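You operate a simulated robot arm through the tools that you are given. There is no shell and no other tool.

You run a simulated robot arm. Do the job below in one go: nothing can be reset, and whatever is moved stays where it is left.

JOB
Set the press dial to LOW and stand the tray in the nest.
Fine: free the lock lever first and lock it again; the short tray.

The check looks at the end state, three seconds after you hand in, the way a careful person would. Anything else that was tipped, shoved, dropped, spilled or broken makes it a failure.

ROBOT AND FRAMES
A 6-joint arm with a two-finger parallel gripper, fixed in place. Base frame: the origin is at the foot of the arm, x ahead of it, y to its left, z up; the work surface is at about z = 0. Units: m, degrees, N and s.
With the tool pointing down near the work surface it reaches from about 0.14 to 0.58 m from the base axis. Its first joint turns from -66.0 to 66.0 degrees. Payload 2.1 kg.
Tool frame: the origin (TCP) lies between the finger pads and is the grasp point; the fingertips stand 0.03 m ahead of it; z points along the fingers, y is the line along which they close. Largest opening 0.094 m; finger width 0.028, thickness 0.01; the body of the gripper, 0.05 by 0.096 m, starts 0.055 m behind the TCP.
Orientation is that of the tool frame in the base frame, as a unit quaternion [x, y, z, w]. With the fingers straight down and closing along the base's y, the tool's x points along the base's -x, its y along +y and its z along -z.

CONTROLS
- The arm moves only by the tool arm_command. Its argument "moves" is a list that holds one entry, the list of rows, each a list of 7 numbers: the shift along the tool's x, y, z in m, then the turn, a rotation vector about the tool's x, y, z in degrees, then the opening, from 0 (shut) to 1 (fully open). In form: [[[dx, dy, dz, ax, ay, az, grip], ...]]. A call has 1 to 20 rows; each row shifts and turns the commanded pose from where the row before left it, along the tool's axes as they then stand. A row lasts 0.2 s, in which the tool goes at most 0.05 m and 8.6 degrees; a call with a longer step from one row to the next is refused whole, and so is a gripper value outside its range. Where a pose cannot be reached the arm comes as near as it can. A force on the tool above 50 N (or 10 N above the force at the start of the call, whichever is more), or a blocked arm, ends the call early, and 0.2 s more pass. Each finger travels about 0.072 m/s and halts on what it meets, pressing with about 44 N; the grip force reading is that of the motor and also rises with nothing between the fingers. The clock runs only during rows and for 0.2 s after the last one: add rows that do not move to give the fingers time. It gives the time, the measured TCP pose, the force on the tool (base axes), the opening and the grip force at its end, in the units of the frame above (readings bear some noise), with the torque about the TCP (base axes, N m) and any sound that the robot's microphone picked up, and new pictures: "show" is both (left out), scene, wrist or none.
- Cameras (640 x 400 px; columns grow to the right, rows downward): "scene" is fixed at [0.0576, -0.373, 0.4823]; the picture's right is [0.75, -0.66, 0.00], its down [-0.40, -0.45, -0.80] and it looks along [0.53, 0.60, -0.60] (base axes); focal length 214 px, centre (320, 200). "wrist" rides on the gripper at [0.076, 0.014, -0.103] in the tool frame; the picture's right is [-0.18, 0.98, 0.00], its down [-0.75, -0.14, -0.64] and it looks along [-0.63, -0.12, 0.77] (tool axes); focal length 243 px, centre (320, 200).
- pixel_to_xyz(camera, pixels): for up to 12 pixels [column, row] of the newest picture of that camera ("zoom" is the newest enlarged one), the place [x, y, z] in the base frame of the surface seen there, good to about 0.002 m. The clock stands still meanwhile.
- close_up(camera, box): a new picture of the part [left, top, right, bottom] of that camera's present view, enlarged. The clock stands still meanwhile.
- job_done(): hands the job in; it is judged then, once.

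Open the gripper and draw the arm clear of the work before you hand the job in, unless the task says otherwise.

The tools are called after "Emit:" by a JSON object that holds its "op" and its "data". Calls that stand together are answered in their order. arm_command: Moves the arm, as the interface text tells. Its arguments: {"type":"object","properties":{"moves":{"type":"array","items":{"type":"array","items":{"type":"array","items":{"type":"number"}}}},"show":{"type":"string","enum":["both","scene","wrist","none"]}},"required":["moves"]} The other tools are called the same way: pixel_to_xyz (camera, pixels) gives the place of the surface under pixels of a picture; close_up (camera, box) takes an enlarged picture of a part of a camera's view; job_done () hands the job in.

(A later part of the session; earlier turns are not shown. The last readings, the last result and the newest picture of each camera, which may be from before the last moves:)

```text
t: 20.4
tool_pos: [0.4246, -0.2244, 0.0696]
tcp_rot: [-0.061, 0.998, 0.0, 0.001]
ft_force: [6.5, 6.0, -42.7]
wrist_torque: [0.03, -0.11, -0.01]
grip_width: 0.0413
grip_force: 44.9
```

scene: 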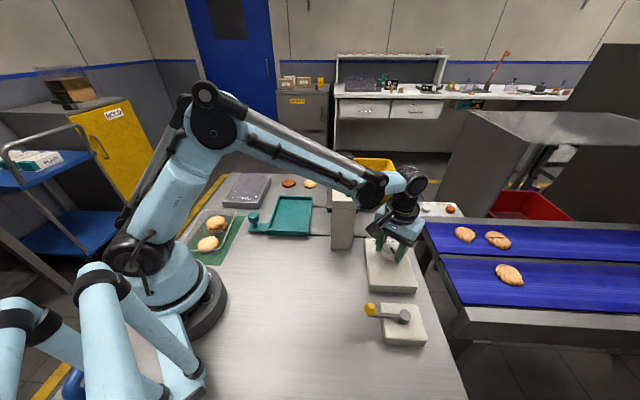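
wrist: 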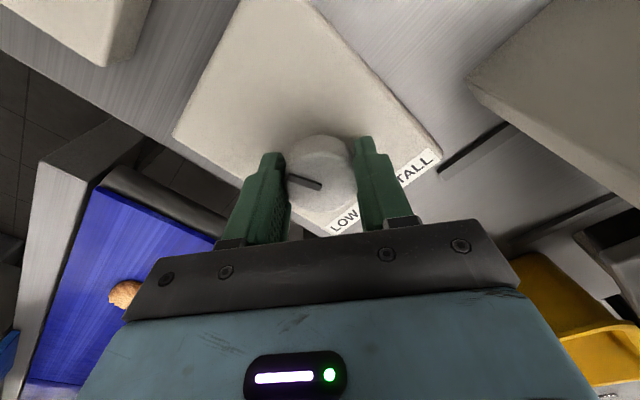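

The knob turned with the gripper by 12° with hardly any torque, but the vertical force grew to -43 N because the arm wants to rise. I lower the command by 1 mm to relieve it.

Emit:
{"op": "arm_command", "data": {"moves": [[[0, 0, 0.0008, 0, 0, 0, 0.35], [0, 0, 0, 0, 0, 0, 0.35]]], "show": "wrist"}}

```text
t: 21.0
tool_pos: [0.4234, -0.2252, 0.0698]
tcp_rot: [-0.062, 0.998, 0.001, 0.003]
ft_force: [16.0, 8.5, -39.9]
wrist_torque: [0.07, -0.32, 0.0]
grip_width: 0.0413
grip_force: 45.1
```

wrist: 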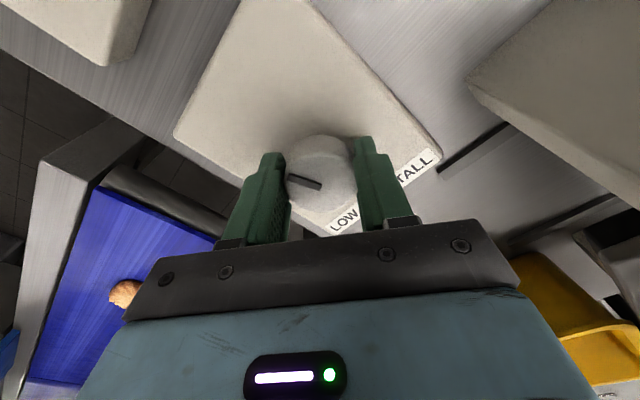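

Side forces are building up too, so I loosen the grip to let the arm settle before carrying on.

Emit:
{"op": "arm_command", "data": {"moves": [[[0, 0, 0, 0, 0, 0, 0.5], [0, 0, 0, 0, 0, 0, 0.55], [0, 0, 0, 0, 0, 0, 0.55]]]}}

```text
t: 21.8
tool_pos: [0.4228, -0.2248, 0.0703]
tcp_rot: [-0.06, 0.998, -0.001, 0.0]
ft_force: [-0.7, 0.2, -0.8]
wrist_torque: [0.02, 0.0, -0.01]
grip_width: 0.0516
grip_force: 0.0
```

scene: 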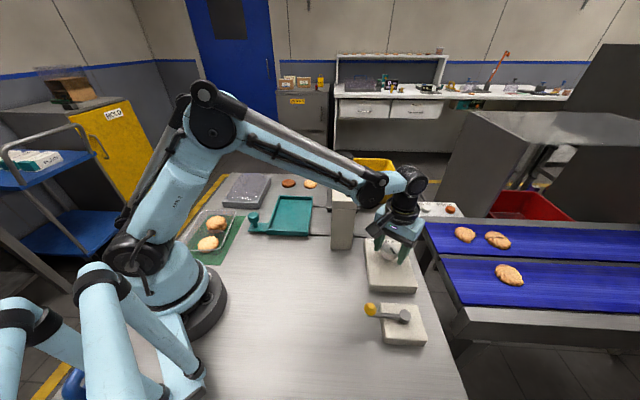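
wrist: 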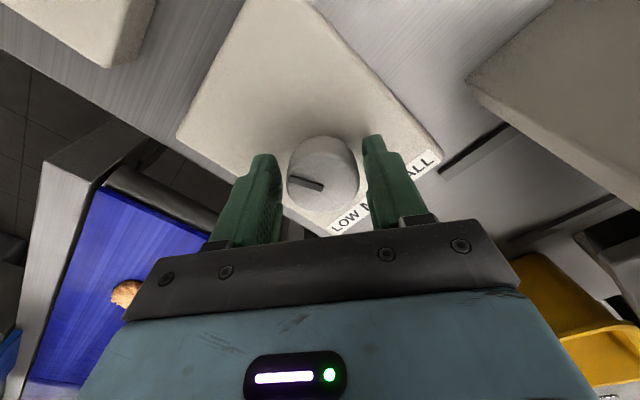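

The arm is free again and about 2 mm off the knob's axis. I check the mark's position after the 12° turn.

Emit:
{"op": "close_up", "data": {"camera": "wrist", "box": [270, 120, 380, 240]}}

Emit:
{"op": "close_up", "data": {"camera": "scene", "box": [360, 230, 420, 275]}}

Emit:
{"op": "pixel_to_xyz", "data": {"camera": "wrist", "pixels": [[321, 187], [292, 178], [306, 183], [325, 170], [325, 195]]}}

```text
3.33 times, centred on (325, 180) of wrist
```

zoom: 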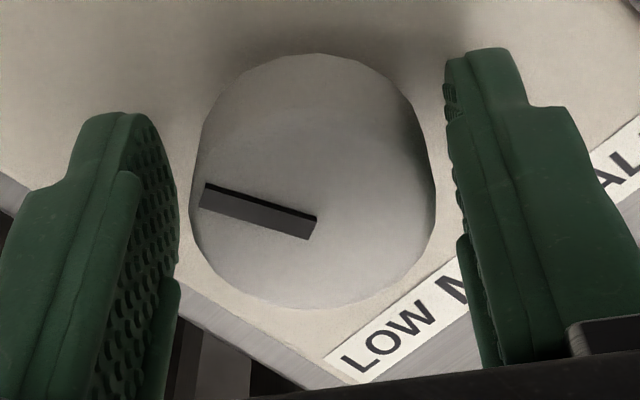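

```text
8.89 times, centred on (390, 252) of scene
```

zoom: 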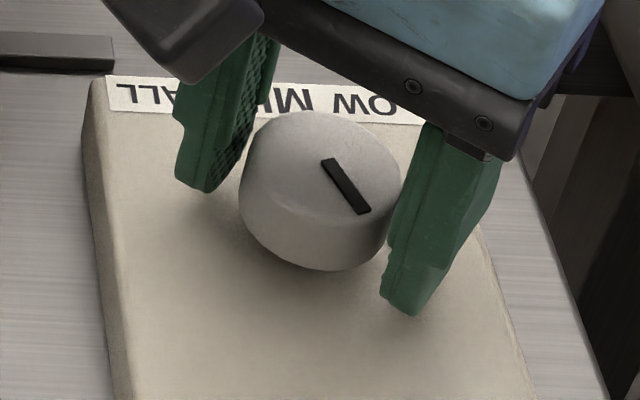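

```text
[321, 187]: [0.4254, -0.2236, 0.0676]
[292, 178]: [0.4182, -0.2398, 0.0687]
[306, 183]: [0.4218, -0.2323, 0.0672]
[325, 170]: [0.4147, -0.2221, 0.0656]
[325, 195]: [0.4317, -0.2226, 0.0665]
```

The mark moved from about -103° to -114° and stays, so the dial is free and has friction only. I centre on the axis, turn the open gripper back 45° for more clockwise range, and check alignment.

Emit:
{"op": "arm_command", "data": {"moves": [[[-0.0023, 0.001, 0.001, 0, 0, 0, 0.7], [0, 0, 0, 0, 0, -7.5, 0.7], [0, 0, 0, 0, 0, -7.5, 0.7], [0, 0, 0, 0, 0, -7.5, 0.7], [0, 0, 0, 0, 0, -7.5, 0.7], [0, 0, 0, 0, 0, -7.5, 0.7], [0, 0, 0, 0, 0, -7.5, 0.7], [0, 0, 0, 0, 0, 0, 0.7]]], "show": "wrist"}}

```text
t: 23.6
tool_pos: [0.4261, -0.223, 0.0695]
tcp_rot: [-0.439, 0.898, 0.0, 0.0]
ft_force: [-0.3, -0.9, 0.0]
wrist_torque: [0.0, 0.0, 0.01]
grip_width: 0.0659
grip_force: 0.2
```

wrist: 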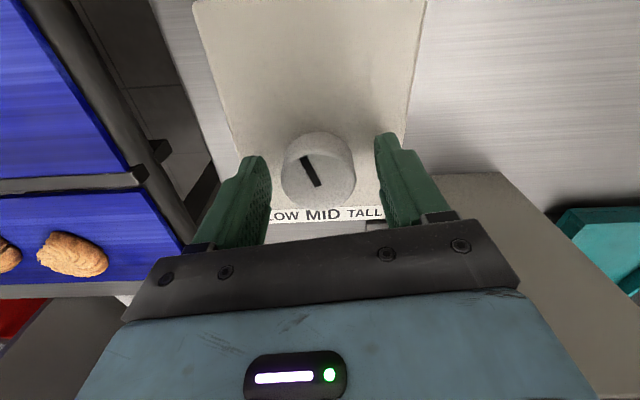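

This upright view shows LOW MID TALL under the knob with the mark pointing up-left. I close lightly and turn clockwise about 25°, watching for clicks or torque.

Emit:
{"op": "arm_command", "data": {"moves": [[[0, 0, 0, 0, 0, 0, 0.55], [0, 0, 0, 0, 0, 0, 0.43], [0, 0, 0, 0, 0, 0, 0.43], [0, 0, 0, 0, 0, 0, 0.43]]], "show": "none"}}

Emit:
{"op": "arm_command", "data": {"moves": [[[0, 0, 0, 0, 0, 5, 0.43], [0, 0, 0, 0, 0, 5, 0.43], [0, 0, 0, 0, 0, 0, 0.43]]], "show": "wrist"}}

```text
t: 24.6
tool_pos: [0.4261, -0.224, 0.0691]
tcp_rot: [-0.439, 0.899, -0.001, 0.001]
ft_force: [3.0, -3.4, -0.8]
wrist_torque: [-0.02, -0.04, 0.01]
grip_width: 0.0431
grip_force: 2.3
```

```text
t: 25.4
tool_pos: [0.4255, -0.2237, 0.0696]
tcp_rot: [-0.358, 0.934, -0.001, 0.0]
ft_force: [3.0, -3.9, -1.8]
wrist_torque: [0.01, -0.07, 0.06]
grip_width: 0.043
grip_force: 2.6
```

wrist: 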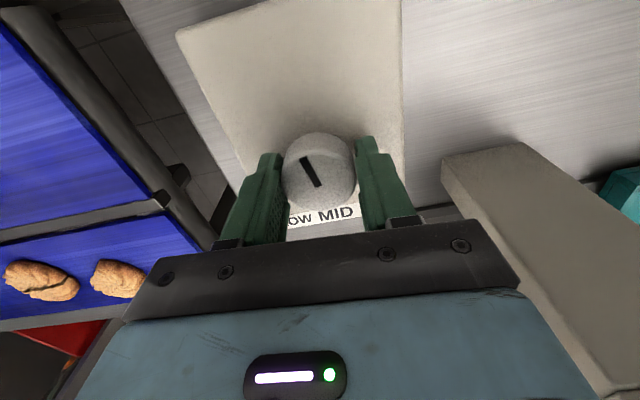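

With a light grip the dial follows the gripper (mark unchanged relative to the fingers). I continue clockwise another 20°.

Emit:
{"op": "arm_command", "data": {"moves": [[[0, 0, 0, 0, 0, 5, 0.43], [0, 0, 0, 0, 0, 5, 0.43], [0, 0, 0, 0, 0, 5, 0.43], [0, 0, 0, 0, 0, 5, 0.43], [0, 0, 0, 0, 0, 0, 0.43]]], "show": "wrist"}}

```text
t: 26.6
tool_pos: [0.4268, -0.2236, 0.0679]
tcp_rot: [-0.19, 0.982, -0.001, 0.001]
ft_force: [1.7, -4.7, -1.0]
wrist_torque: [-0.07, -0.09, 0.0]
grip_width: 0.043
grip_force: 1.9
```

wrist: 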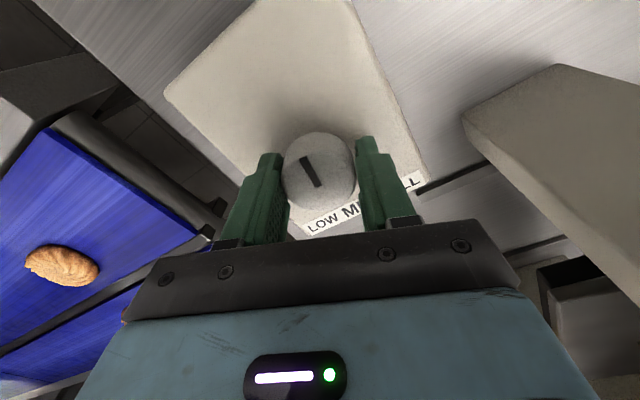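

The dial now has its mark near -144° with no clicks so far. I continue clockwise another 20°.

Emit:
{"op": "arm_command", "data": {"moves": [[[0, 0, 0, 0, 0, 5, 0.43], [0, 0, 0, 0, 0, 5, 0.43], [0, 0, 0, 0, 0, 5, 0.43], [0, 0, 0, 0, 0, 5, 0.43], [0, 0, 0, 0, 0, 0, 0.43]]], "show": "wrist"}}

```text
t: 27.8
tool_pos: [0.4259, -0.2238, 0.0691]
tcp_rot: [-0.016, 1.0, -0.002, 0.0]
ft_force: [0.5, -3.3, 0.2]
wrist_torque: [-0.07, -0.05, 0.01]
grip_width: 0.0419
grip_force: 2.0
```

wrist: 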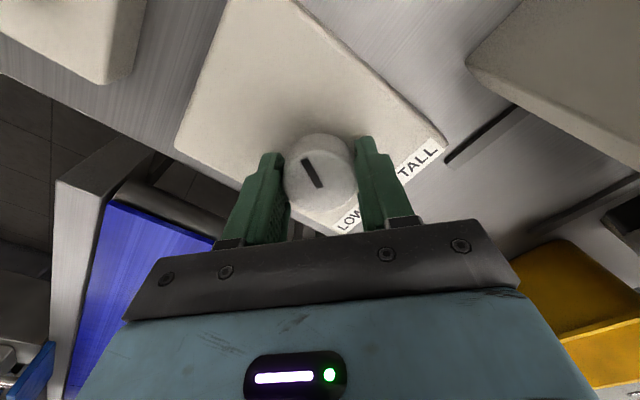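

Mark now near -164°, still no stop or sound. I continue clockwise another 20° to find the end of its range.

Emit:
{"op": "arm_command", "data": {"moves": [[[0, 0, 0, 0, 0, 5, 0.43], [0, 0, 0, 0, 0, 5, 0.43], [0, 0, 0, 0, 0, 5, 0.43], [0, 0, 0, 0, 0, 5, 0.43], [0, 0, 0, 0, 0, 0, 0.43]]], "show": "wrist"}}

```text
t: 29.0
tool_pos: [0.4258, -0.2241, 0.0693]
tcp_rot: [0.155, 0.988, 0.0, 0.0]
ft_force: [-1.0, -2.6, -1.3]
wrist_torque: [0.02, 0.0, 0.02]
grip_width: 0.0424
grip_force: 1.3
```

wrist: 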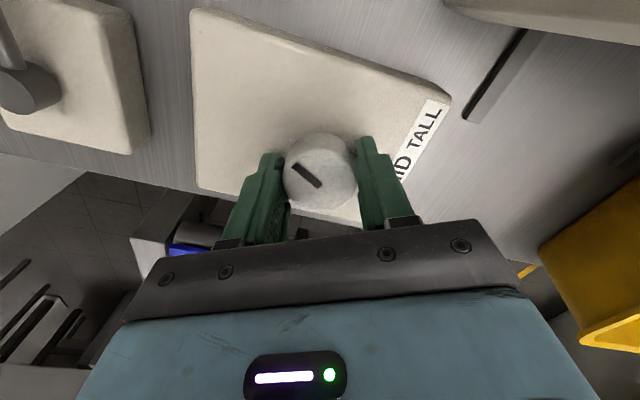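

The mark's slope between the fingers changed (now (321,186)-(293,165)), so the knob stopped turning and slipped. I measure the mark's angle at this stop.

Emit:
{"op": "close_up", "data": {"camera": "wrist", "box": [270, 110, 380, 230]}}

Emit:
{"op": "pixel_to_xyz", "data": {"camera": "wrist", "pixels": [[320, 186], [296, 166], [308, 176], [350, 175], [290, 175], [320, 200], [320, 140]]}}

Emit:
{"op": "close_up", "data": {"camera": "scene", "box": [360, 230, 420, 275]}}

```text
3.33 times, centred on (325, 170) of wrist
```

zoom: 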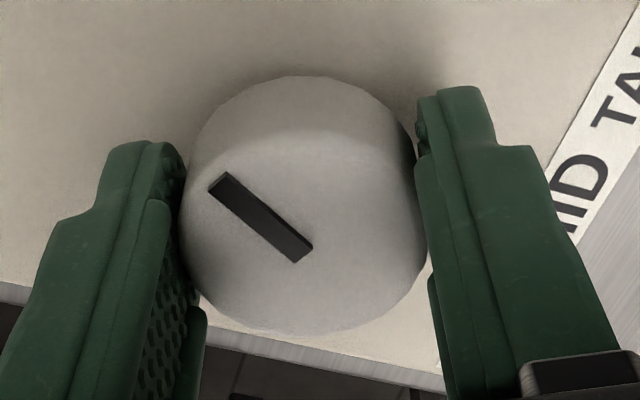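

```text
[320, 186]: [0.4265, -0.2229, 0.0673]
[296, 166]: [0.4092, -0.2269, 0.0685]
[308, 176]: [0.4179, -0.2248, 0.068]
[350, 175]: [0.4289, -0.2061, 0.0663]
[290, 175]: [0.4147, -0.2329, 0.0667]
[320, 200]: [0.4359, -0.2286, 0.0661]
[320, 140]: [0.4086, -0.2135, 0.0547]
```

```text
8.89 times, centred on (390, 252) of scene
```

zoom: 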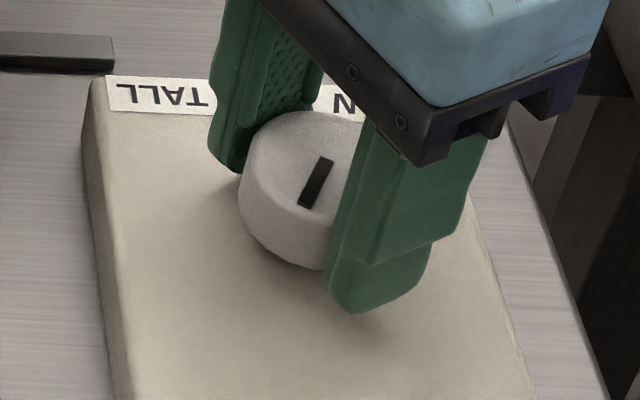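

The stop is at a mark angle of about -167°; the start was about -103°, i.e. symmetric about the panel's axis. I compare the press with its first picture to see whether the dial moves anything there.

Emit:
{"op": "close_up", "data": {"camera": "scene", "box": [300, 130, 420, 260]}}

Emit:
{"op": "close_up", "data": {"camera": "scene", "box": [310, 140, 380, 220]}}

```text
3.08 times, centred on (360, 195) of scene
```

zoom: 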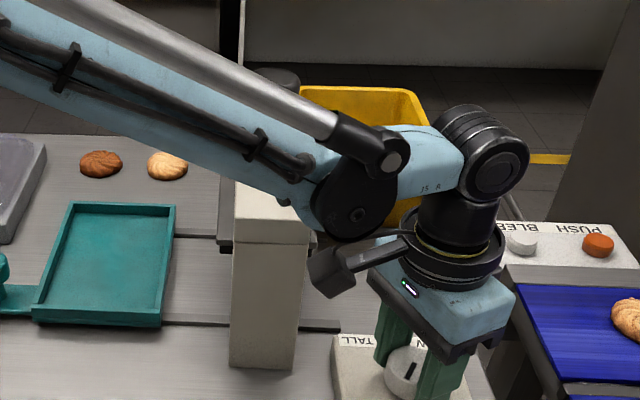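

```text
5.00 times, centred on (345, 180) of scene
```

zoom: 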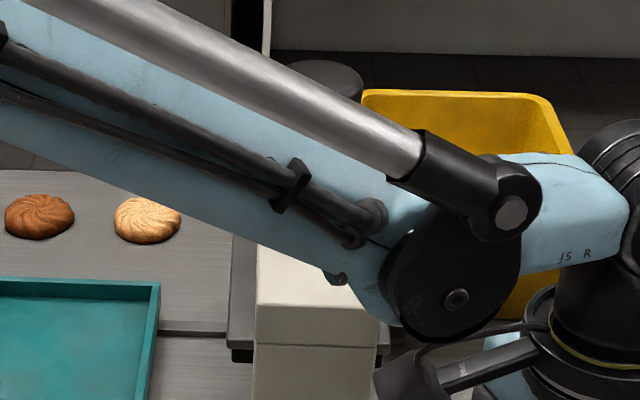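

The arm hides the press. I open and rise off the dial to compare the press and re-check the mark.

Emit:
{"op": "arm_command", "data": {"moves": [[[0, 0, 0, 0, 0, 0, 0.6], [0, 0, 0, 0, 0, 0, 0.8], [0, 0, -0.03, 0, 0, 0, 0.9], [0, 0, -0.04, 0, 0, 0, 0.9], [0, 0, -0.04, 0, 0, 0, 0.9], [0, 0, -0.03, 0, 0, 0, 0.9], [0.04, 0, -0.01, 0, 0, 0, 0.9], [0.04, 0, -0.01, 0, 0, 0, 0.9], [0.04, 0, -0.01, 0, 0, 0, 0.9], [0, 0, 0, 0, 0, 0, 0.9]]]}}

```text
t: 31.2
tool_pos: [0.3097, -0.1888, 0.2419]
tcp_rot: [0.157, 0.988, 0.0, 0.001]
ft_force: [-0.5, -0.3, 0.4]
wrist_torque: [0.01, 0.0, -0.01]
grip_width: 0.0849
grip_force: 0.0
```

scene: 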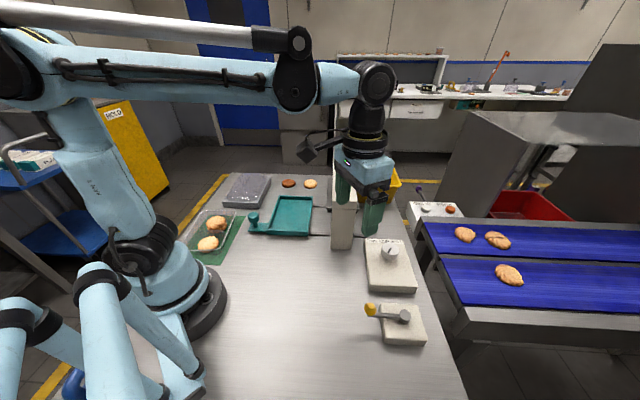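
wrist: 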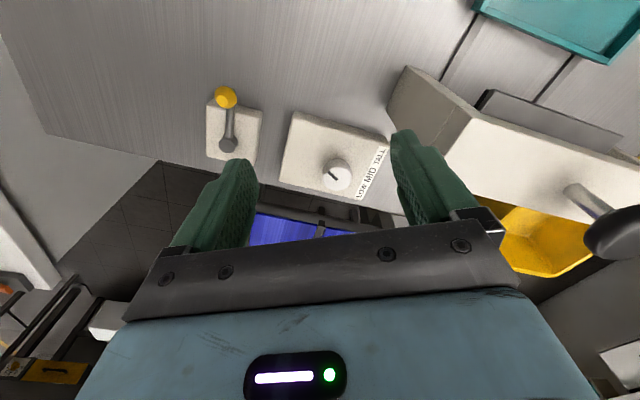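

I zoom on the dial and measure the mark and the press's plunger knob (wrist (605,235)).

Emit:
{"op": "close_up", "data": {"camera": "wrist", "box": [280, 110, 400, 210]}}

Emit:
{"op": "pixel_to_xyz", "data": {"camera": "zoom", "pixels": [[307, 250], [270, 207], [290, 230], [310, 255], [340, 265], [360, 200]]}}

Emit:
{"op": "close_up", "data": {"camera": "wrist", "box": [380, 50, 640, 270]}}

Emit:
{"op": "pixel_to_xyz", "data": {"camera": "wrist", "pixels": [[605, 245], [600, 200], [575, 190], [520, 150], [470, 110], [530, 110], [560, 125], [490, 95], [455, 160], [480, 130], [600, 160], [620, 220]]}}

```text
4.00 times, centred on (340, 160) of wrist
```

zoom: 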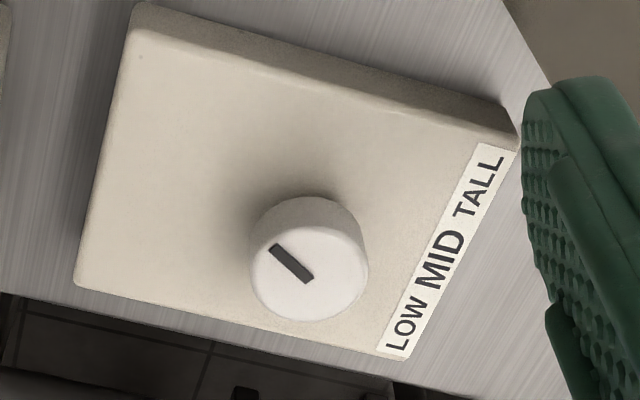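

```text
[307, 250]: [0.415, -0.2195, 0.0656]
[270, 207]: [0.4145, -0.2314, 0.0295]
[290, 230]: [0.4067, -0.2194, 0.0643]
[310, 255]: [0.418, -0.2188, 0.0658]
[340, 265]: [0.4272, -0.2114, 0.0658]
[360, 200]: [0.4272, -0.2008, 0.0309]
```

```text
1.82 times, centred on (510, 160) of wrist
```

zoom: 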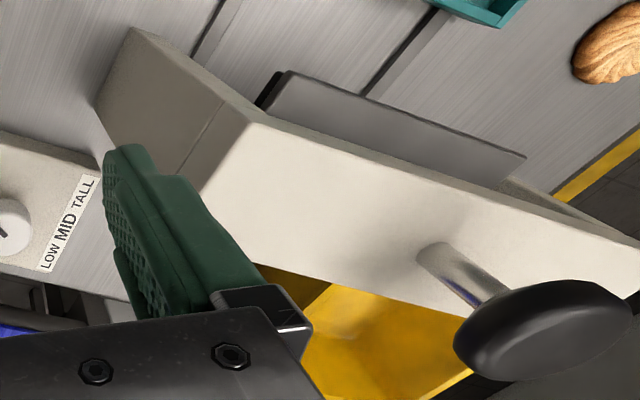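

```text
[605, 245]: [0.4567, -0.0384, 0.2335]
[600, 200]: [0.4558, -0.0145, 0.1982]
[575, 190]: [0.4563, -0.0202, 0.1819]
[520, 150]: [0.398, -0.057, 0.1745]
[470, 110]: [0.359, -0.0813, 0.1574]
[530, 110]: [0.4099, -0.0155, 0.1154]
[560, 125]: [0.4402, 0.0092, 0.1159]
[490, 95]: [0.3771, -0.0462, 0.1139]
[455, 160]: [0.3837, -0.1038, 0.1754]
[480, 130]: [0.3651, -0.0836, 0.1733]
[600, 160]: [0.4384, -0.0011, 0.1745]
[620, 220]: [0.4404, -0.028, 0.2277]
```

Platen (z≈0.115) and plunger (z≈0.235) have not changed, so the press gives no hint. I go back to the dial to find its counter-clockwise limit as well.

Emit:
{"op": "arm_command", "data": {"moves": [[[-0.0403, 0.001, 0.01, 0, 0, 0, 0.8], [-0.0403, 0.001, 0.01, 0, 0, 0, 0.8], [-0.0403, 0.001, 0.01, 0, 0, 0, 0.8], [0, 0, 0.0355, 0, 0, 0, 0.8], [0, 0, 0.0355, 0, 0, 0, 0.8], [0, 0, 0.0355, 0, 0, 0, 0.8], [0, 0, 0.0355, 0, 0, 0, 0.8], [0, 0, 0, 0, 0, 0, 0.65]]], "show": "wrist"}}

```text
t: 33.0
tool_pos: [0.4267, -0.2232, 0.0675]
tcp_rot: [0.156, 0.988, 0.0, 0.001]
ft_force: [0.5, -0.4, -0.2]
wrist_torque: [0.04, 0.04, -0.02]
grip_width: 0.0609
grip_force: 0.0
```

wrist: 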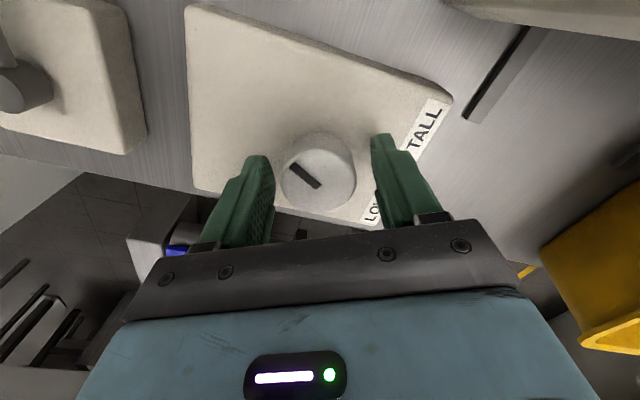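

I am centred (knob at wrist (318,170)). I close with a firmer grip and try another 6° clockwise to confirm that this is a real stop.

Emit:
{"op": "arm_command", "data": {"moves": [[[0, 0, -0.002, 0, 0, 0, 0.5], [0, 0, 0, 0, 0, 0, 0.41], [0, 0, 0, 0, 0, 0, 0.41], [0, 0, 0, 0, 0, 3, 0.41], [0, 0, 0, 0, 0, 3, 0.41]]], "show": "wrist"}}

```text
t: 34.2
tool_pos: [0.4276, -0.2229, 0.0701]
tcp_rot: [0.209, 0.978, -0.001, 0.002]
ft_force: [0.2, -12.3, 1.6]
wrist_torque: [-0.36, -0.02, 0.13]
grip_width: 0.0452
grip_force: 5.7
```

wrist: 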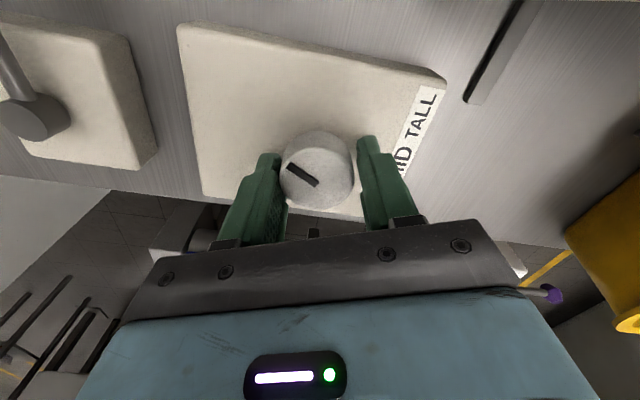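

Only the left finger bears on the knob (gap at the right), with 12 N sideways. I shift 1.5 mm toward tool -y and let the fingers finish closing.

Emit:
{"op": "arm_command", "data": {"moves": [[[0, -0.0015, 0, 0, 0, 0, 0.43], [0, 0, 0, 0, 0, 0, 0.42], [0, 0, 0, 0, 0, 0, 0.42]]], "show": "wrist"}}

```text
t: 35.0
tool_pos: [0.426, -0.2229, 0.0693]
tcp_rot: [0.208, 0.978, 0.0, 0.001]
ft_force: [-5.0, -7.3, 3.4]
wrist_torque: [-0.25, 0.22, -0.05]
grip_width: 0.0448
grip_force: 4.4
```

wrist: 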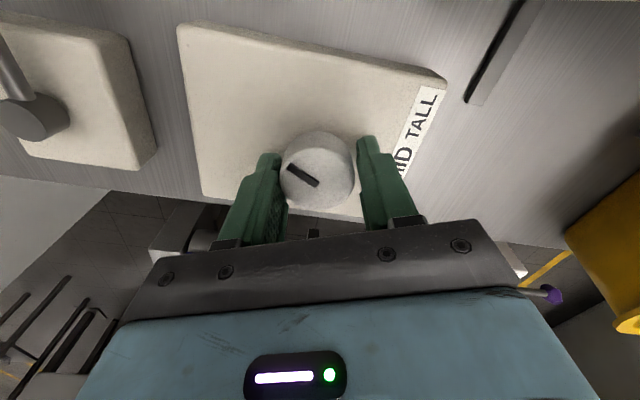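

Still one-sided (about 9 N along the tool's -y). I shift a further 2 mm that way.

Emit:
{"op": "arm_command", "data": {"moves": [[[0, -0.002, 0, 0, 0, 0, 0.42], [0, 0, 0, 0, 0, 0, 0.42]]], "show": "wrist"}}

```text
t: 35.6
tool_pos: [0.4267, -0.2238, 0.0695]
tcp_rot: [0.207, 0.978, -0.001, 0.001]
ft_force: [-1.4, -2.9, -0.6]
wrist_torque: [-0.07, 0.05, 0.01]
grip_width: 0.0418
grip_force: 13.2
```

wrist: 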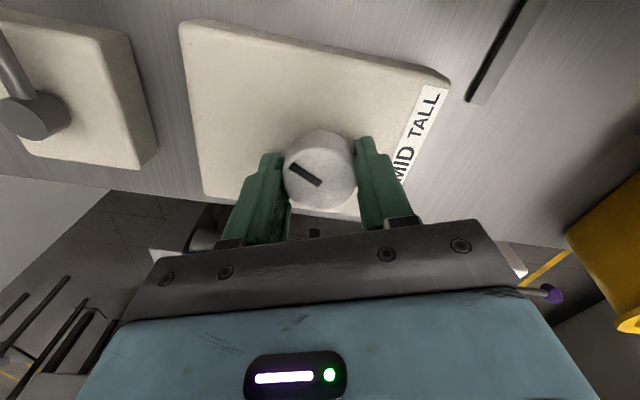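

Both pads hold now (13 N). I turn 6° more clockwise and read the torque.

Emit:
{"op": "arm_command", "data": {"moves": [[[0, 0, 0, 0, 0, 3, 0.42], [0, 0, 0, 0, 0, 3, 0.42]]], "show": "wrist"}}

```text
t: 36.2
tool_pos: [0.4257, -0.2242, 0.0699]
tcp_rot: [0.258, 0.966, 0.0, 0.001]
ft_force: [1.2, 0.8, 5.0]
wrist_torque: [0.01, 0.08, 0.8]
grip_width: 0.0411
grip_force: 45.3
```

wrist: 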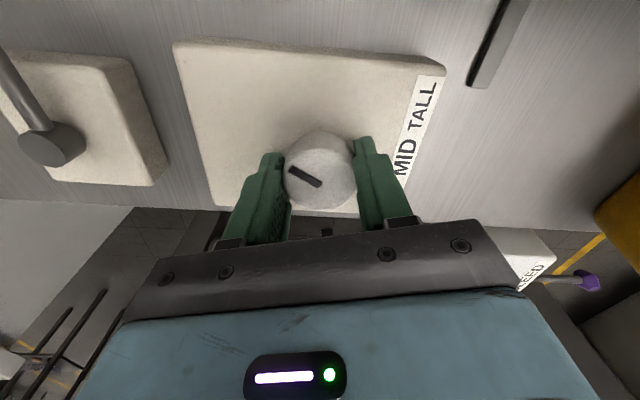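

Torque rose to 0.8 Nm: a hard stop at -167°. I now turn counter-clockwise to look for the other limit.

Emit:
{"op": "arm_command", "data": {"moves": [[[0, 0, 0, 0, 0, -4, 0.42], [0, 0, 0, 0, 0, -6, 0.42], [0, 0, 0, 0, 0, -6, 0.42], [0, 0, 0, 0, 0, -6, 0.42], [0, 0, 0, 0, 0, -6, 0.42], [0, 0, 0, 0, 0, -6, 0.42], [0, 0, 0, 0, 0, -6, 0.42], [0, 0, 0, 0, 0, 0, 0.42]]], "show": "wrist"}}

```text
t: 37.8
tool_pos: [0.4257, -0.2239, 0.0686]
tcp_rot: [-0.083, 0.997, -0.001, 0.002]
ft_force: [-0.6, 0.7, 7.5]
wrist_torque: [0.03, -0.31, -0.01]
grip_width: 0.041
grip_force: 44.9
stopped in row 8: the force on the tool passed its limit at 50 N (the readings are from after the stop); the commanded pose is now the measured one
```

wrist: 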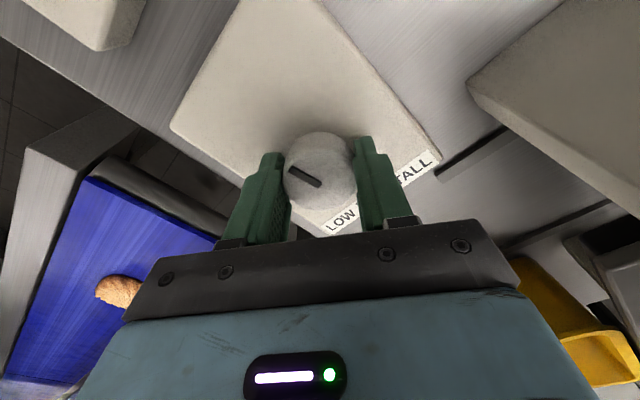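

Vertical drift tripped the limit after 40°; the command is now reset to the measured pose. I lighten the grip and go on counter-clockwise.

Emit:
{"op": "arm_command", "data": {"moves": [[[0, 0, 0, 0, 0, 0, 0.44], [0, 0, 0, 0, 0, 0, 0.433], [0, 0, 0, 0, 0, -5, 0.433], [0, 0, 0, 0, 0, -5, 0.433], [0, 0, 0, 0, 0, -5, 0.433], [0, 0, 0, 0, 0, -5, 0.433], [0, 0, 0, 0, 0, 0, 0.433]]], "show": "wrist"}}

```text
t: 39.4
tool_pos: [0.4263, -0.2239, 0.0693]
tcp_rot: [-0.255, 0.967, -0.002, 0.001]
ft_force: [1.0, -3.2, 0.2]
wrist_torque: [-0.06, 0.02, -0.05]
grip_width: 0.0423
grip_force: 1.2
```

wrist: 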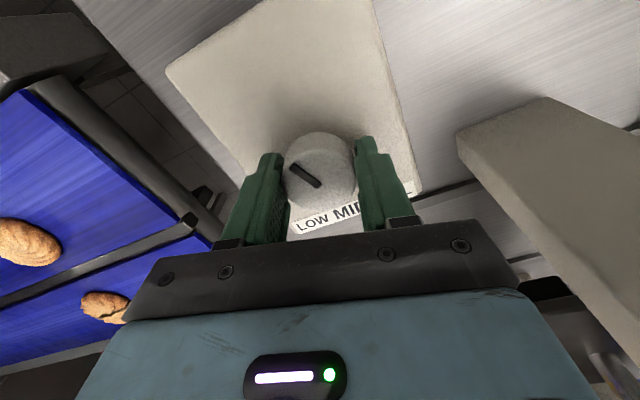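

I measure the mark at this point and zoom on it.

Emit:
{"op": "pixel_to_xyz", "data": {"camera": "wrist", "pixels": [[319, 185], [293, 165], [306, 175]]}}

Emit:
{"op": "close_up", "data": {"camera": "wrist", "box": [270, 120, 380, 240]}}

```text
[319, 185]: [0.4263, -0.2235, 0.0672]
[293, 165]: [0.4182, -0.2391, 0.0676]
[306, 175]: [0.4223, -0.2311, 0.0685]
```

```text
3.33 times, centred on (325, 180) of wrist
```

zoom: 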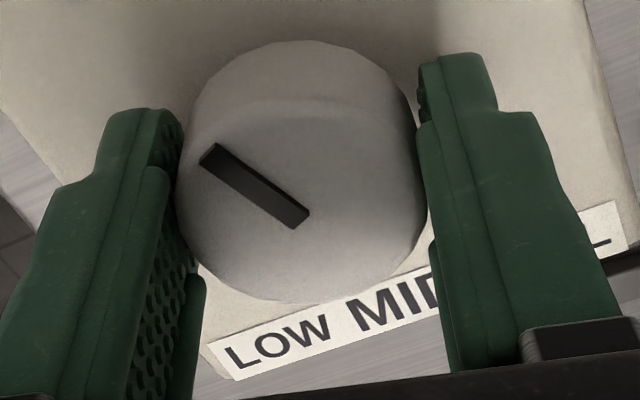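

Mark at about -117°. I continue counter-clockwise 25° to see whether it stops near its starting angle.

Emit:
{"op": "arm_command", "data": {"moves": [[[0, 0, 0, 0, 0, -5, 0.433], [0, 0, 0, 0, 0, -5, 0.433], [0, 0, 0, 0, 0, -5, 0.433], [0, 0, 0, 0, 0, -5, 0.433], [0, 0, 0, 0, 0, -5, 0.433], [0, 0, 0, 0, 0, 0, 0.433]]], "show": "wrist"}}

```text
t: 40.8
tool_pos: [0.426, -0.2254, 0.0707]
tcp_rot: [-0.46, 0.888, -0.001, 0.001]
ft_force: [2.1, -1.3, 0.2]
wrist_torque: [-0.04, -0.04, 0.0]
grip_width: 0.042
grip_force: 0.8
```

wrist: 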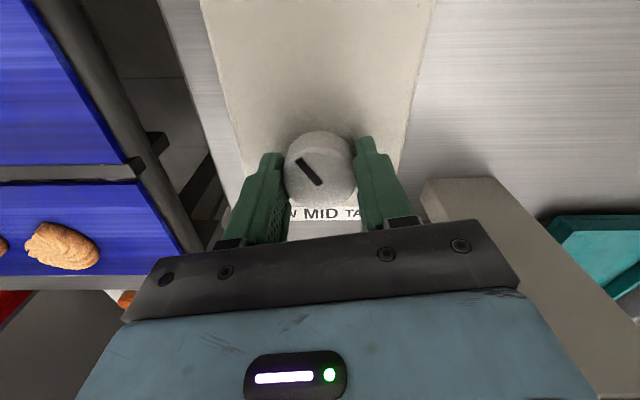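

Emit:
{"op": "pixel_to_xyz", "data": {"camera": "wrist", "pixels": [[319, 183], [299, 160], [309, 172]]}}

Emit:
{"op": "close_up", "data": {"camera": "wrist", "box": [270, 120, 380, 240]}}

```text
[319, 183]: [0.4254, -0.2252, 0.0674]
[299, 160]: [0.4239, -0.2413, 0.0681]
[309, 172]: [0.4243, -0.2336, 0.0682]
```

```text
3.33 times, centred on (325, 180) of wrist
```

zoom: 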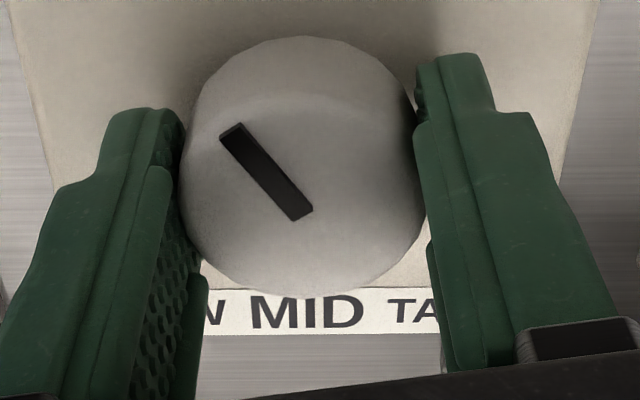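

The mark is now at about -95°, past the starting -103°, so the range goes further this way. I continue counter-clockwise to find the end stop.

Emit:
{"op": "arm_command", "data": {"moves": [[[0, 0, 0, 0, 0, -5, 0.433], [0, 0, 0, 0, 0, -5, 0.433], [0, 0, 0, 0, 0, -5, 0.433], [0, 0, 0, 0, 0, 0, 0.433]]], "show": "wrist"}}

```text
t: 41.8
tool_pos: [0.4266, -0.2233, 0.0688]
tcp_rot: [-0.572, 0.82, -0.001, 0.001]
ft_force: [2.3, -1.0, -0.4]
wrist_torque: [-0.08, -0.07, -0.04]
grip_width: 0.0424
grip_force: 1.1
```

wrist: 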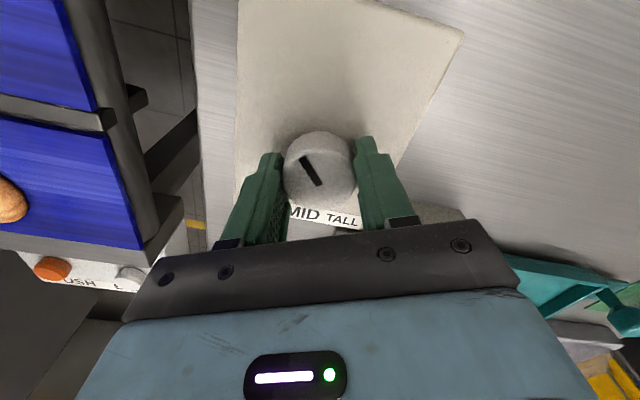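

Emit:
{"op": "pixel_to_xyz", "data": {"camera": "wrist", "pixels": [[319, 184], [304, 158], [311, 171]]}}

Emit:
{"op": "close_up", "data": {"camera": "wrist", "box": [270, 120, 380, 240]}}

```text
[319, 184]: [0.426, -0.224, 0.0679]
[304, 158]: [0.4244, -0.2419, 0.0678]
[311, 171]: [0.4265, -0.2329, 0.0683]
```

```text
3.33 times, centred on (325, 180) of wrist
```

zoom: 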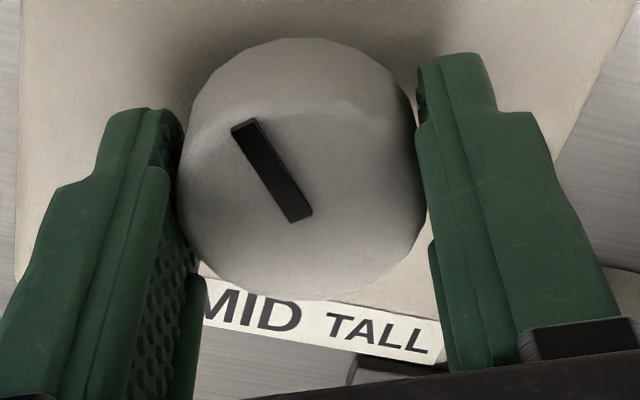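

The mark only moved about 8° while the tool turned 15°, to roughly -94°. I firm up the grip a little and turn 6° more counter-clockwise to see whether this is a hard stop.

Emit:
{"op": "arm_command", "data": {"moves": [[[0, 0, 0, 0, 0, 0, 0.42], [0, 0, 0, 0, 0, -3, 0.42], [0, 0, 0, 0, 0, -3, 0.42]]], "show": "wrist"}}

Emit:
{"op": "close_up", "data": {"camera": "wrist", "box": [270, 120, 380, 240]}}

```text
t: 42.6
tool_pos: [0.4252, -0.2243, 0.0689]
tcp_rot: [-0.613, 0.79, -0.002, 0.001]
ft_force: [6.0, -2.8, -2.4]
wrist_torque: [-0.06, -0.08, -0.02]
grip_width: 0.0433
grip_force: 3.7
```

wrist: 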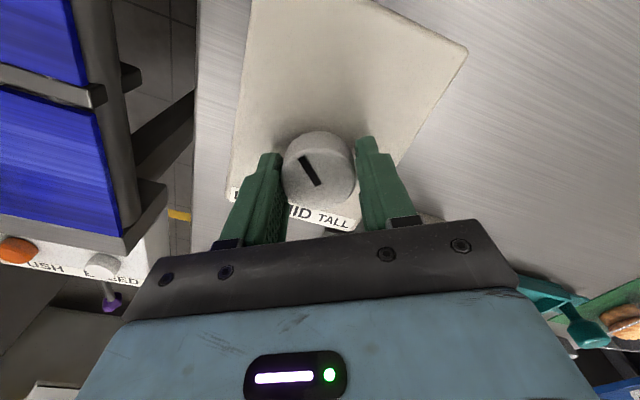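

```text
3.33 times, centred on (325, 180) of wrist
```

zoom: 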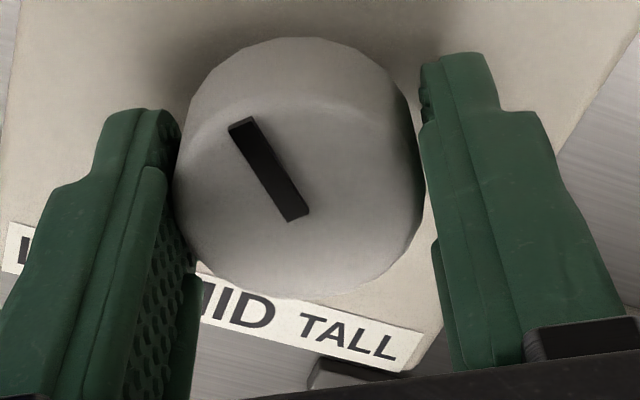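

The mark moved along with the tool to about -88°, so there is no stop there. I open, turn the gripper back 90° around the knob, and re-grip to explore further counter-clockwise.

Emit:
{"op": "arm_command", "data": {"moves": [[[0, 0, 0, 0, 0, 0, 0.6], [0, 0, 0, 0, 0, 0, 0.75], [0, 0, -0.001, 0, 0, 8.2, 0.75], [0, 0, 0, 0, 0, 8.2, 0.75], [0, 0, 0, 0, 0, 8.2, 0.75], [0, 0, 0, 0, 0, 8.2, 0.75], [0, 0, 0, 0, 0, 8.2, 0.75], [0, 0, 0, 0, 0, 8.2, 0.75], [0, 0, 0, 0, 0, 8.2, 0.75], [0, 0, 0, 0, 0, 8.2, 0.75], [0, 0, 0, 0, 0, 8.2, 0.75], [0, 0, 0, 0, 0, 8.2, 0.75], [0, 0, 0, 0, 0, 8.2, 0.75], [0, 0, 0, 0, 0, 0, 0.75]]]}}

```text
t: 45.6
tool_pos: [0.4259, -0.224, 0.0712]
tcp_rot: [0.127, 0.992, 0.0, 0.001]
ft_force: [0.2, -0.3, 0.0]
wrist_torque: [-0.02, -0.02, 0.0]
grip_width: 0.0706
grip_force: 0.2
```

scene: 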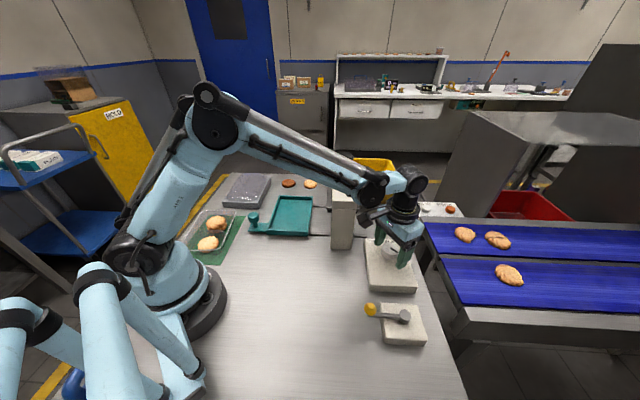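
wrist: 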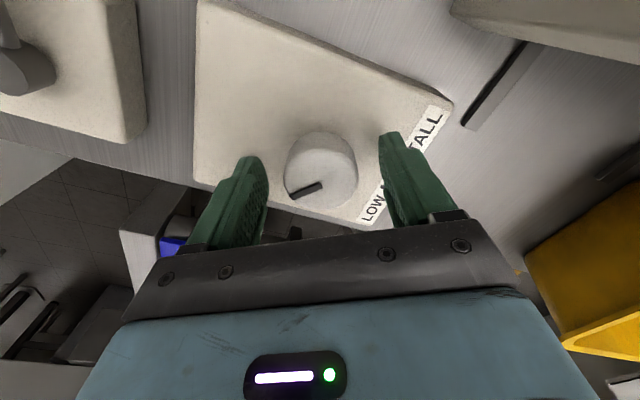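

The mark is now at about -91° (wrist (322,184)-(291,195)). I close on the knob and continue counter-clockwise 30°.

Emit:
{"op": "arm_command", "data": {"moves": [[[0, 0, 0, 0, 0, 0, 0.55], [0, 0, 0, 0, 0, 0, 0.43], [0, 0, 0, 0, 0, 0, 0.425], [0, 0, 0, 0, 0, 0, 0.425], [0, 0, 0, 0, 0, -6, 0.425], [0, 0, 0, 0, 0, -6, 0.425], [0, 0, 0, 0, 0, -6, 0.425], [0, 0, 0, 0, 0, -6, 0.425], [0, 0, 0, 0, 0, -6, 0.425], [0, 0, 0, 0, 0, 0, 0.425]]], "show": "wrist"}}

```text
t: 47.8
tool_pos: [0.4254, -0.2244, 0.0698]
tcp_rot: [-0.134, 0.991, -0.002, 0.002]
ft_force: [3.7, -2.6, 1.5]
wrist_torque: [0.13, 0.0, 0.03]
grip_width: 0.0414
grip_force: 45.0
```

wrist: 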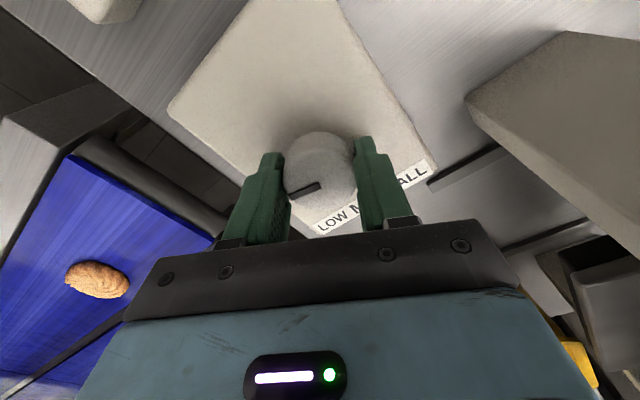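

The dial followed to about -65°. I carry on counter-clockwise with another 30°.

Emit:
{"op": "arm_command", "data": {"moves": [[[0, 0, 0, 0, 0, -6, 0.43], [0, 0, 0, 0, 0, -6, 0.43], [0, 0, 0, 0, 0, -6, 0.43], [0, 0, 0, 0, 0, -6, 0.43], [0, 0, 0, 0, 0, -6, 0.43], [0, 0, 0, 0, 0, 0, 0.43]]], "show": "wrist"}}

```text
t: 49.2
tool_pos: [0.4253, -0.2241, 0.0691]
tcp_rot: [-0.387, 0.922, -0.002, 0.002]
ft_force: [2.2, -3.0, 0.8]
wrist_torque: [-0.12, -0.06, -0.02]
grip_width: 0.0424
grip_force: 1.9
```

wrist: 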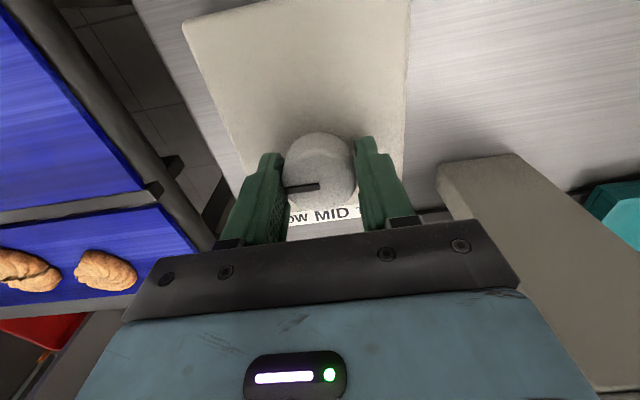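

The mark is at about -46° and still turning freely. I continue another 30°.

Emit:
{"op": "arm_command", "data": {"moves": [[[0, 0, 0, 0, 0, -6, 0.428], [0, 0, 0, 0, 0, -6, 0.428], [0, 0, 0, 0, 0, -6, 0.428], [0, 0, 0, 0, 0, -6, 0.428], [0, 0, 0, 0, 0, -6, 0.428], [0, 0, 0, 0, 0, 0, 0.428]]], "show": "wrist"}}

```text
t: 50.6
tool_pos: [0.4253, -0.2249, 0.0699]
tcp_rot: [-0.612, 0.791, -0.001, 0.002]
ft_force: [3.9, -2.1, 1.8]
wrist_torque: [-0.12, -0.14, 0.01]
grip_width: 0.0427
grip_force: 2.3
```

wrist: 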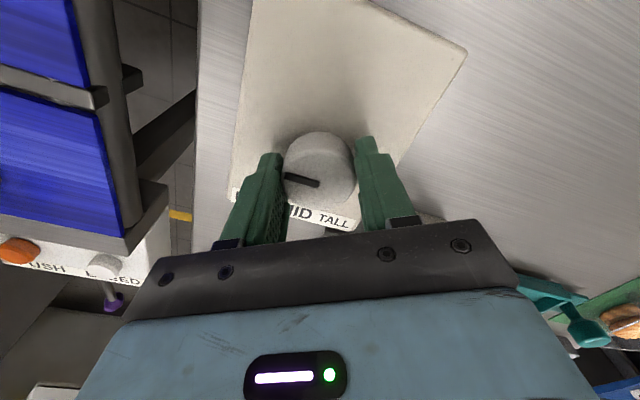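

The mark stayed near -45° while the tool turned, either a stop or slip. I regrip more firmly with the gripper turned back, to check whether -45° is a hard stop.

Emit:
{"op": "arm_command", "data": {"moves": [[[0, 0, 0, 0, 0, 0, 0.6], [0, 0, 0, 0, 0, 0, 0.75], [0, 0, 0, 0, 0, 8.2, 0.75], [0, 0, 0, 0, 0, 8.2, 0.75], [0, 0, 0, 0, 0, 8.2, 0.75], [0, 0, 0, 0, 0, 8.2, 0.75], [0, 0, 0, 0, 0, 8.2, 0.75], [0, 0, 0, 0, 0, 8.2, 0.75], [0, 0, 0, 0, 0, 8.2, 0.75], [0, 0, 0, 0, 0, 8.2, 0.75], [0, 0, 0, 0, 0, 8.2, 0.75], [0, 0, 0, 0, 0, 0, 0.75]]]}}

```text
t: 53.2
tool_pos: [0.4255, -0.2227, 0.0692]
tcp_rot: [-0.013, 1.0, -0.001, 0.001]
ft_force: [-0.5, 0.9, -0.3]
wrist_torque: [-0.02, -0.02, 0.01]
grip_width: 0.0704
grip_force: 0.0
```

scene: 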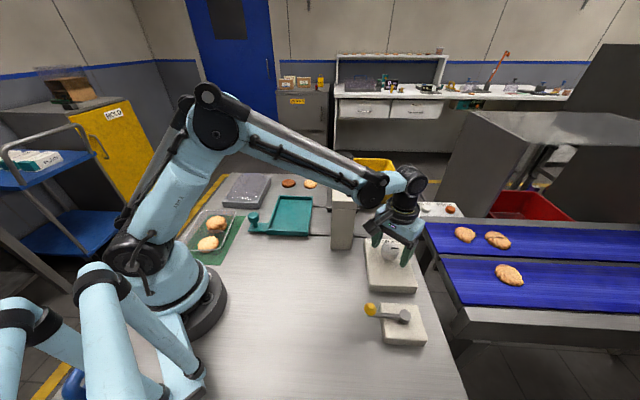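
wrist: 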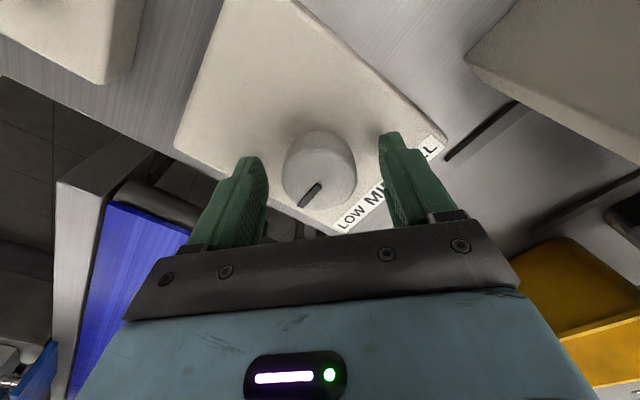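

The mark is at about -47°. I close firmly and turn counter-clockwise 20°, reading the torque.

Emit:
{"op": "arm_command", "data": {"moves": [[[0, -0.0008, 0, 0, 0, 0, 0.55], [0, 0, 0, 0, 0, 0, 0.43], [0, 0, 0, 0, 0, 0, 0.41], [0, 0, 0, 0, 0, 0, 0.41], [0, 0, 0, 0, 0, 0, 0.41]]], "show": "none"}}

Emit:
{"op": "arm_command", "data": {"moves": [[[0, 0, 0, 0, 0, -4, 0.42], [0, 0, 0, 0, 0, -4, 0.42], [0, 0, 0, 0, 0, -4, 0.42]]], "show": "wrist"}}

```text
t: 54.4
tool_pos: [0.426, -0.2246, 0.0695]
tcp_rot: [-0.014, 1.0, -0.001, 0.002]
ft_force: [-0.4, 6.9, 0.2]
wrist_torque: [0.14, 0.13, -0.01]
grip_width: 0.0425
grip_force: 2.9
```

```text
t: 55.2
tool_pos: [0.4259, -0.2261, 0.0705]
tcp_rot: [-0.119, 0.993, 0.0, 0.001]
ft_force: [1.4, 8.8, 0.7]
wrist_torque: [0.2, -0.03, -0.04]
grip_width: 0.0435
grip_force: 3.0
```

wrist: 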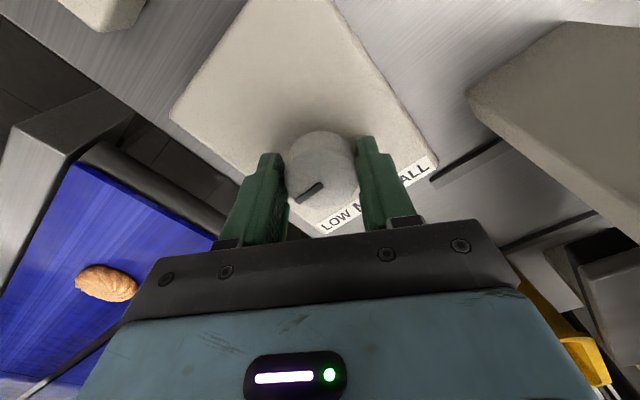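

One finger is bearing again (8 N along +y). I shift 2 mm that way so both pads hold, then test.

Emit:
{"op": "arm_command", "data": {"moves": [[[0, 0.002, 0, 0, 0, 0, 0.42], [0, 0, 0, 0, 0, 0, 0.42], [0, 0, 0, 0, 0, 0, 0.42]]], "show": "none"}}

Emit:
{"op": "arm_command", "data": {"moves": [[[0, 0, 0, 0, 0, -3, 0.42], [0, 0, 0, 0, 0, -3, 0.42]]], "show": "wrist"}}

```text
t: 56.0
tool_pos: [0.4251, -0.2248, 0.07]
tcp_rot: [-0.118, 0.993, -0.002, 0.002]
ft_force: [-0.6, -10.0, 8.2]
wrist_torque: [-0.23, 0.02, 0.02]
grip_width: 0.0414
grip_force: 45.0
```

```text
t: 56.6
tool_pos: [0.4254, -0.2238, 0.0709]
tcp_rot: [-0.17, 0.986, -0.002, 0.001]
ft_force: [-3.4, -16.1, 2.2]
wrist_torque: [-0.33, -0.14, -0.95]
grip_width: 0.0414
grip_force: 45.2
```

wrist: 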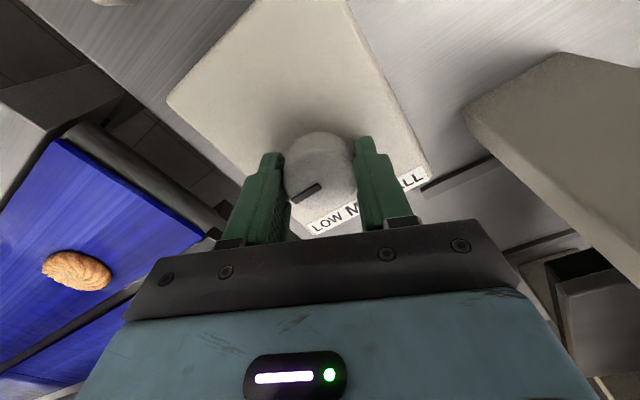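

Torque reached -0.95 Nm, so -45° is a hard stop too: the dial's range is about -165° to -45°, and it began in the middle (-105°). I unload, open, and rise to study the dial with the mark at this stop.

Emit:
{"op": "arm_command", "data": {"moves": [[[0, 0, 0, 0, 0, 3, 0.42], [0, 0, 0, 0, 0, 0, 0.55], [0, 0, 0, 0, 0, 0, 0.75], [0, 0, -0.03, 0, 0, 0, 0.85], [0, 0, -0.03, 0, 0, 0, 0.85], [0.02, 0, -0.01, 0, 0, 0, 0.85], [0, 0, 0, 0, 0, 0, 0.85]]]}}

Emit:
{"op": "close_up", "data": {"camera": "wrist", "box": [230, 80, 420, 220]}}

Emit:
{"op": "close_up", "data": {"camera": "scene", "box": [360, 230, 420, 275]}}

```text
t: 58.2
tool_pos: [0.4051, -0.2281, 0.1389]
tcp_rot: [-0.144, 0.99, 0.0, 0.001]
ft_force: [-0.5, -0.3, 0.4]
wrist_torque: [0.0, 0.05, 0.03]
grip_width: 0.0799
grip_force: 0.0
```

scene: 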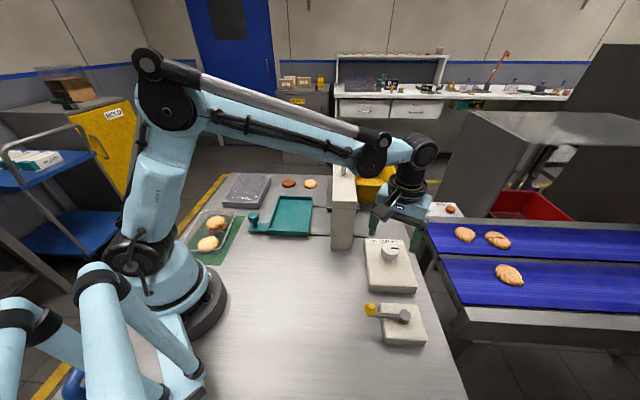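
wrist: 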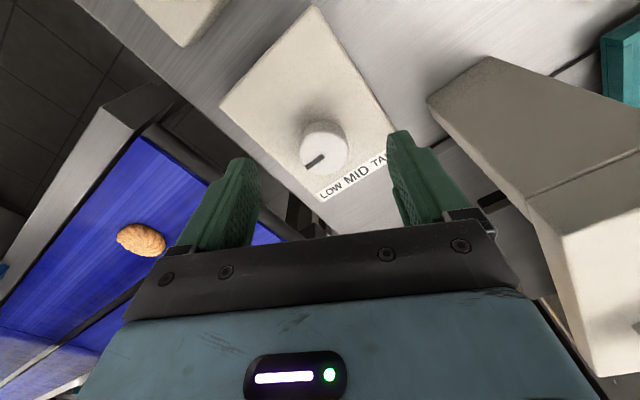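

```text
2.86 times, centred on (325, 150) of wrist
```

zoom: 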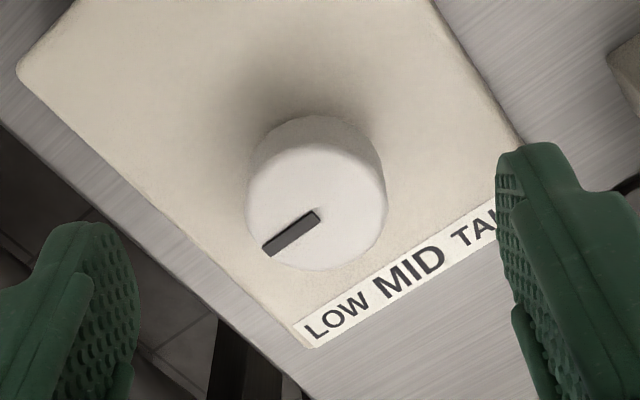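

```text
8.89 times, centred on (390, 252) of scene
```

zoom: 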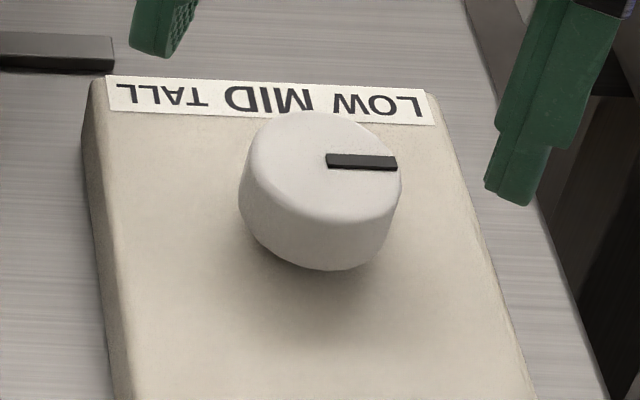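

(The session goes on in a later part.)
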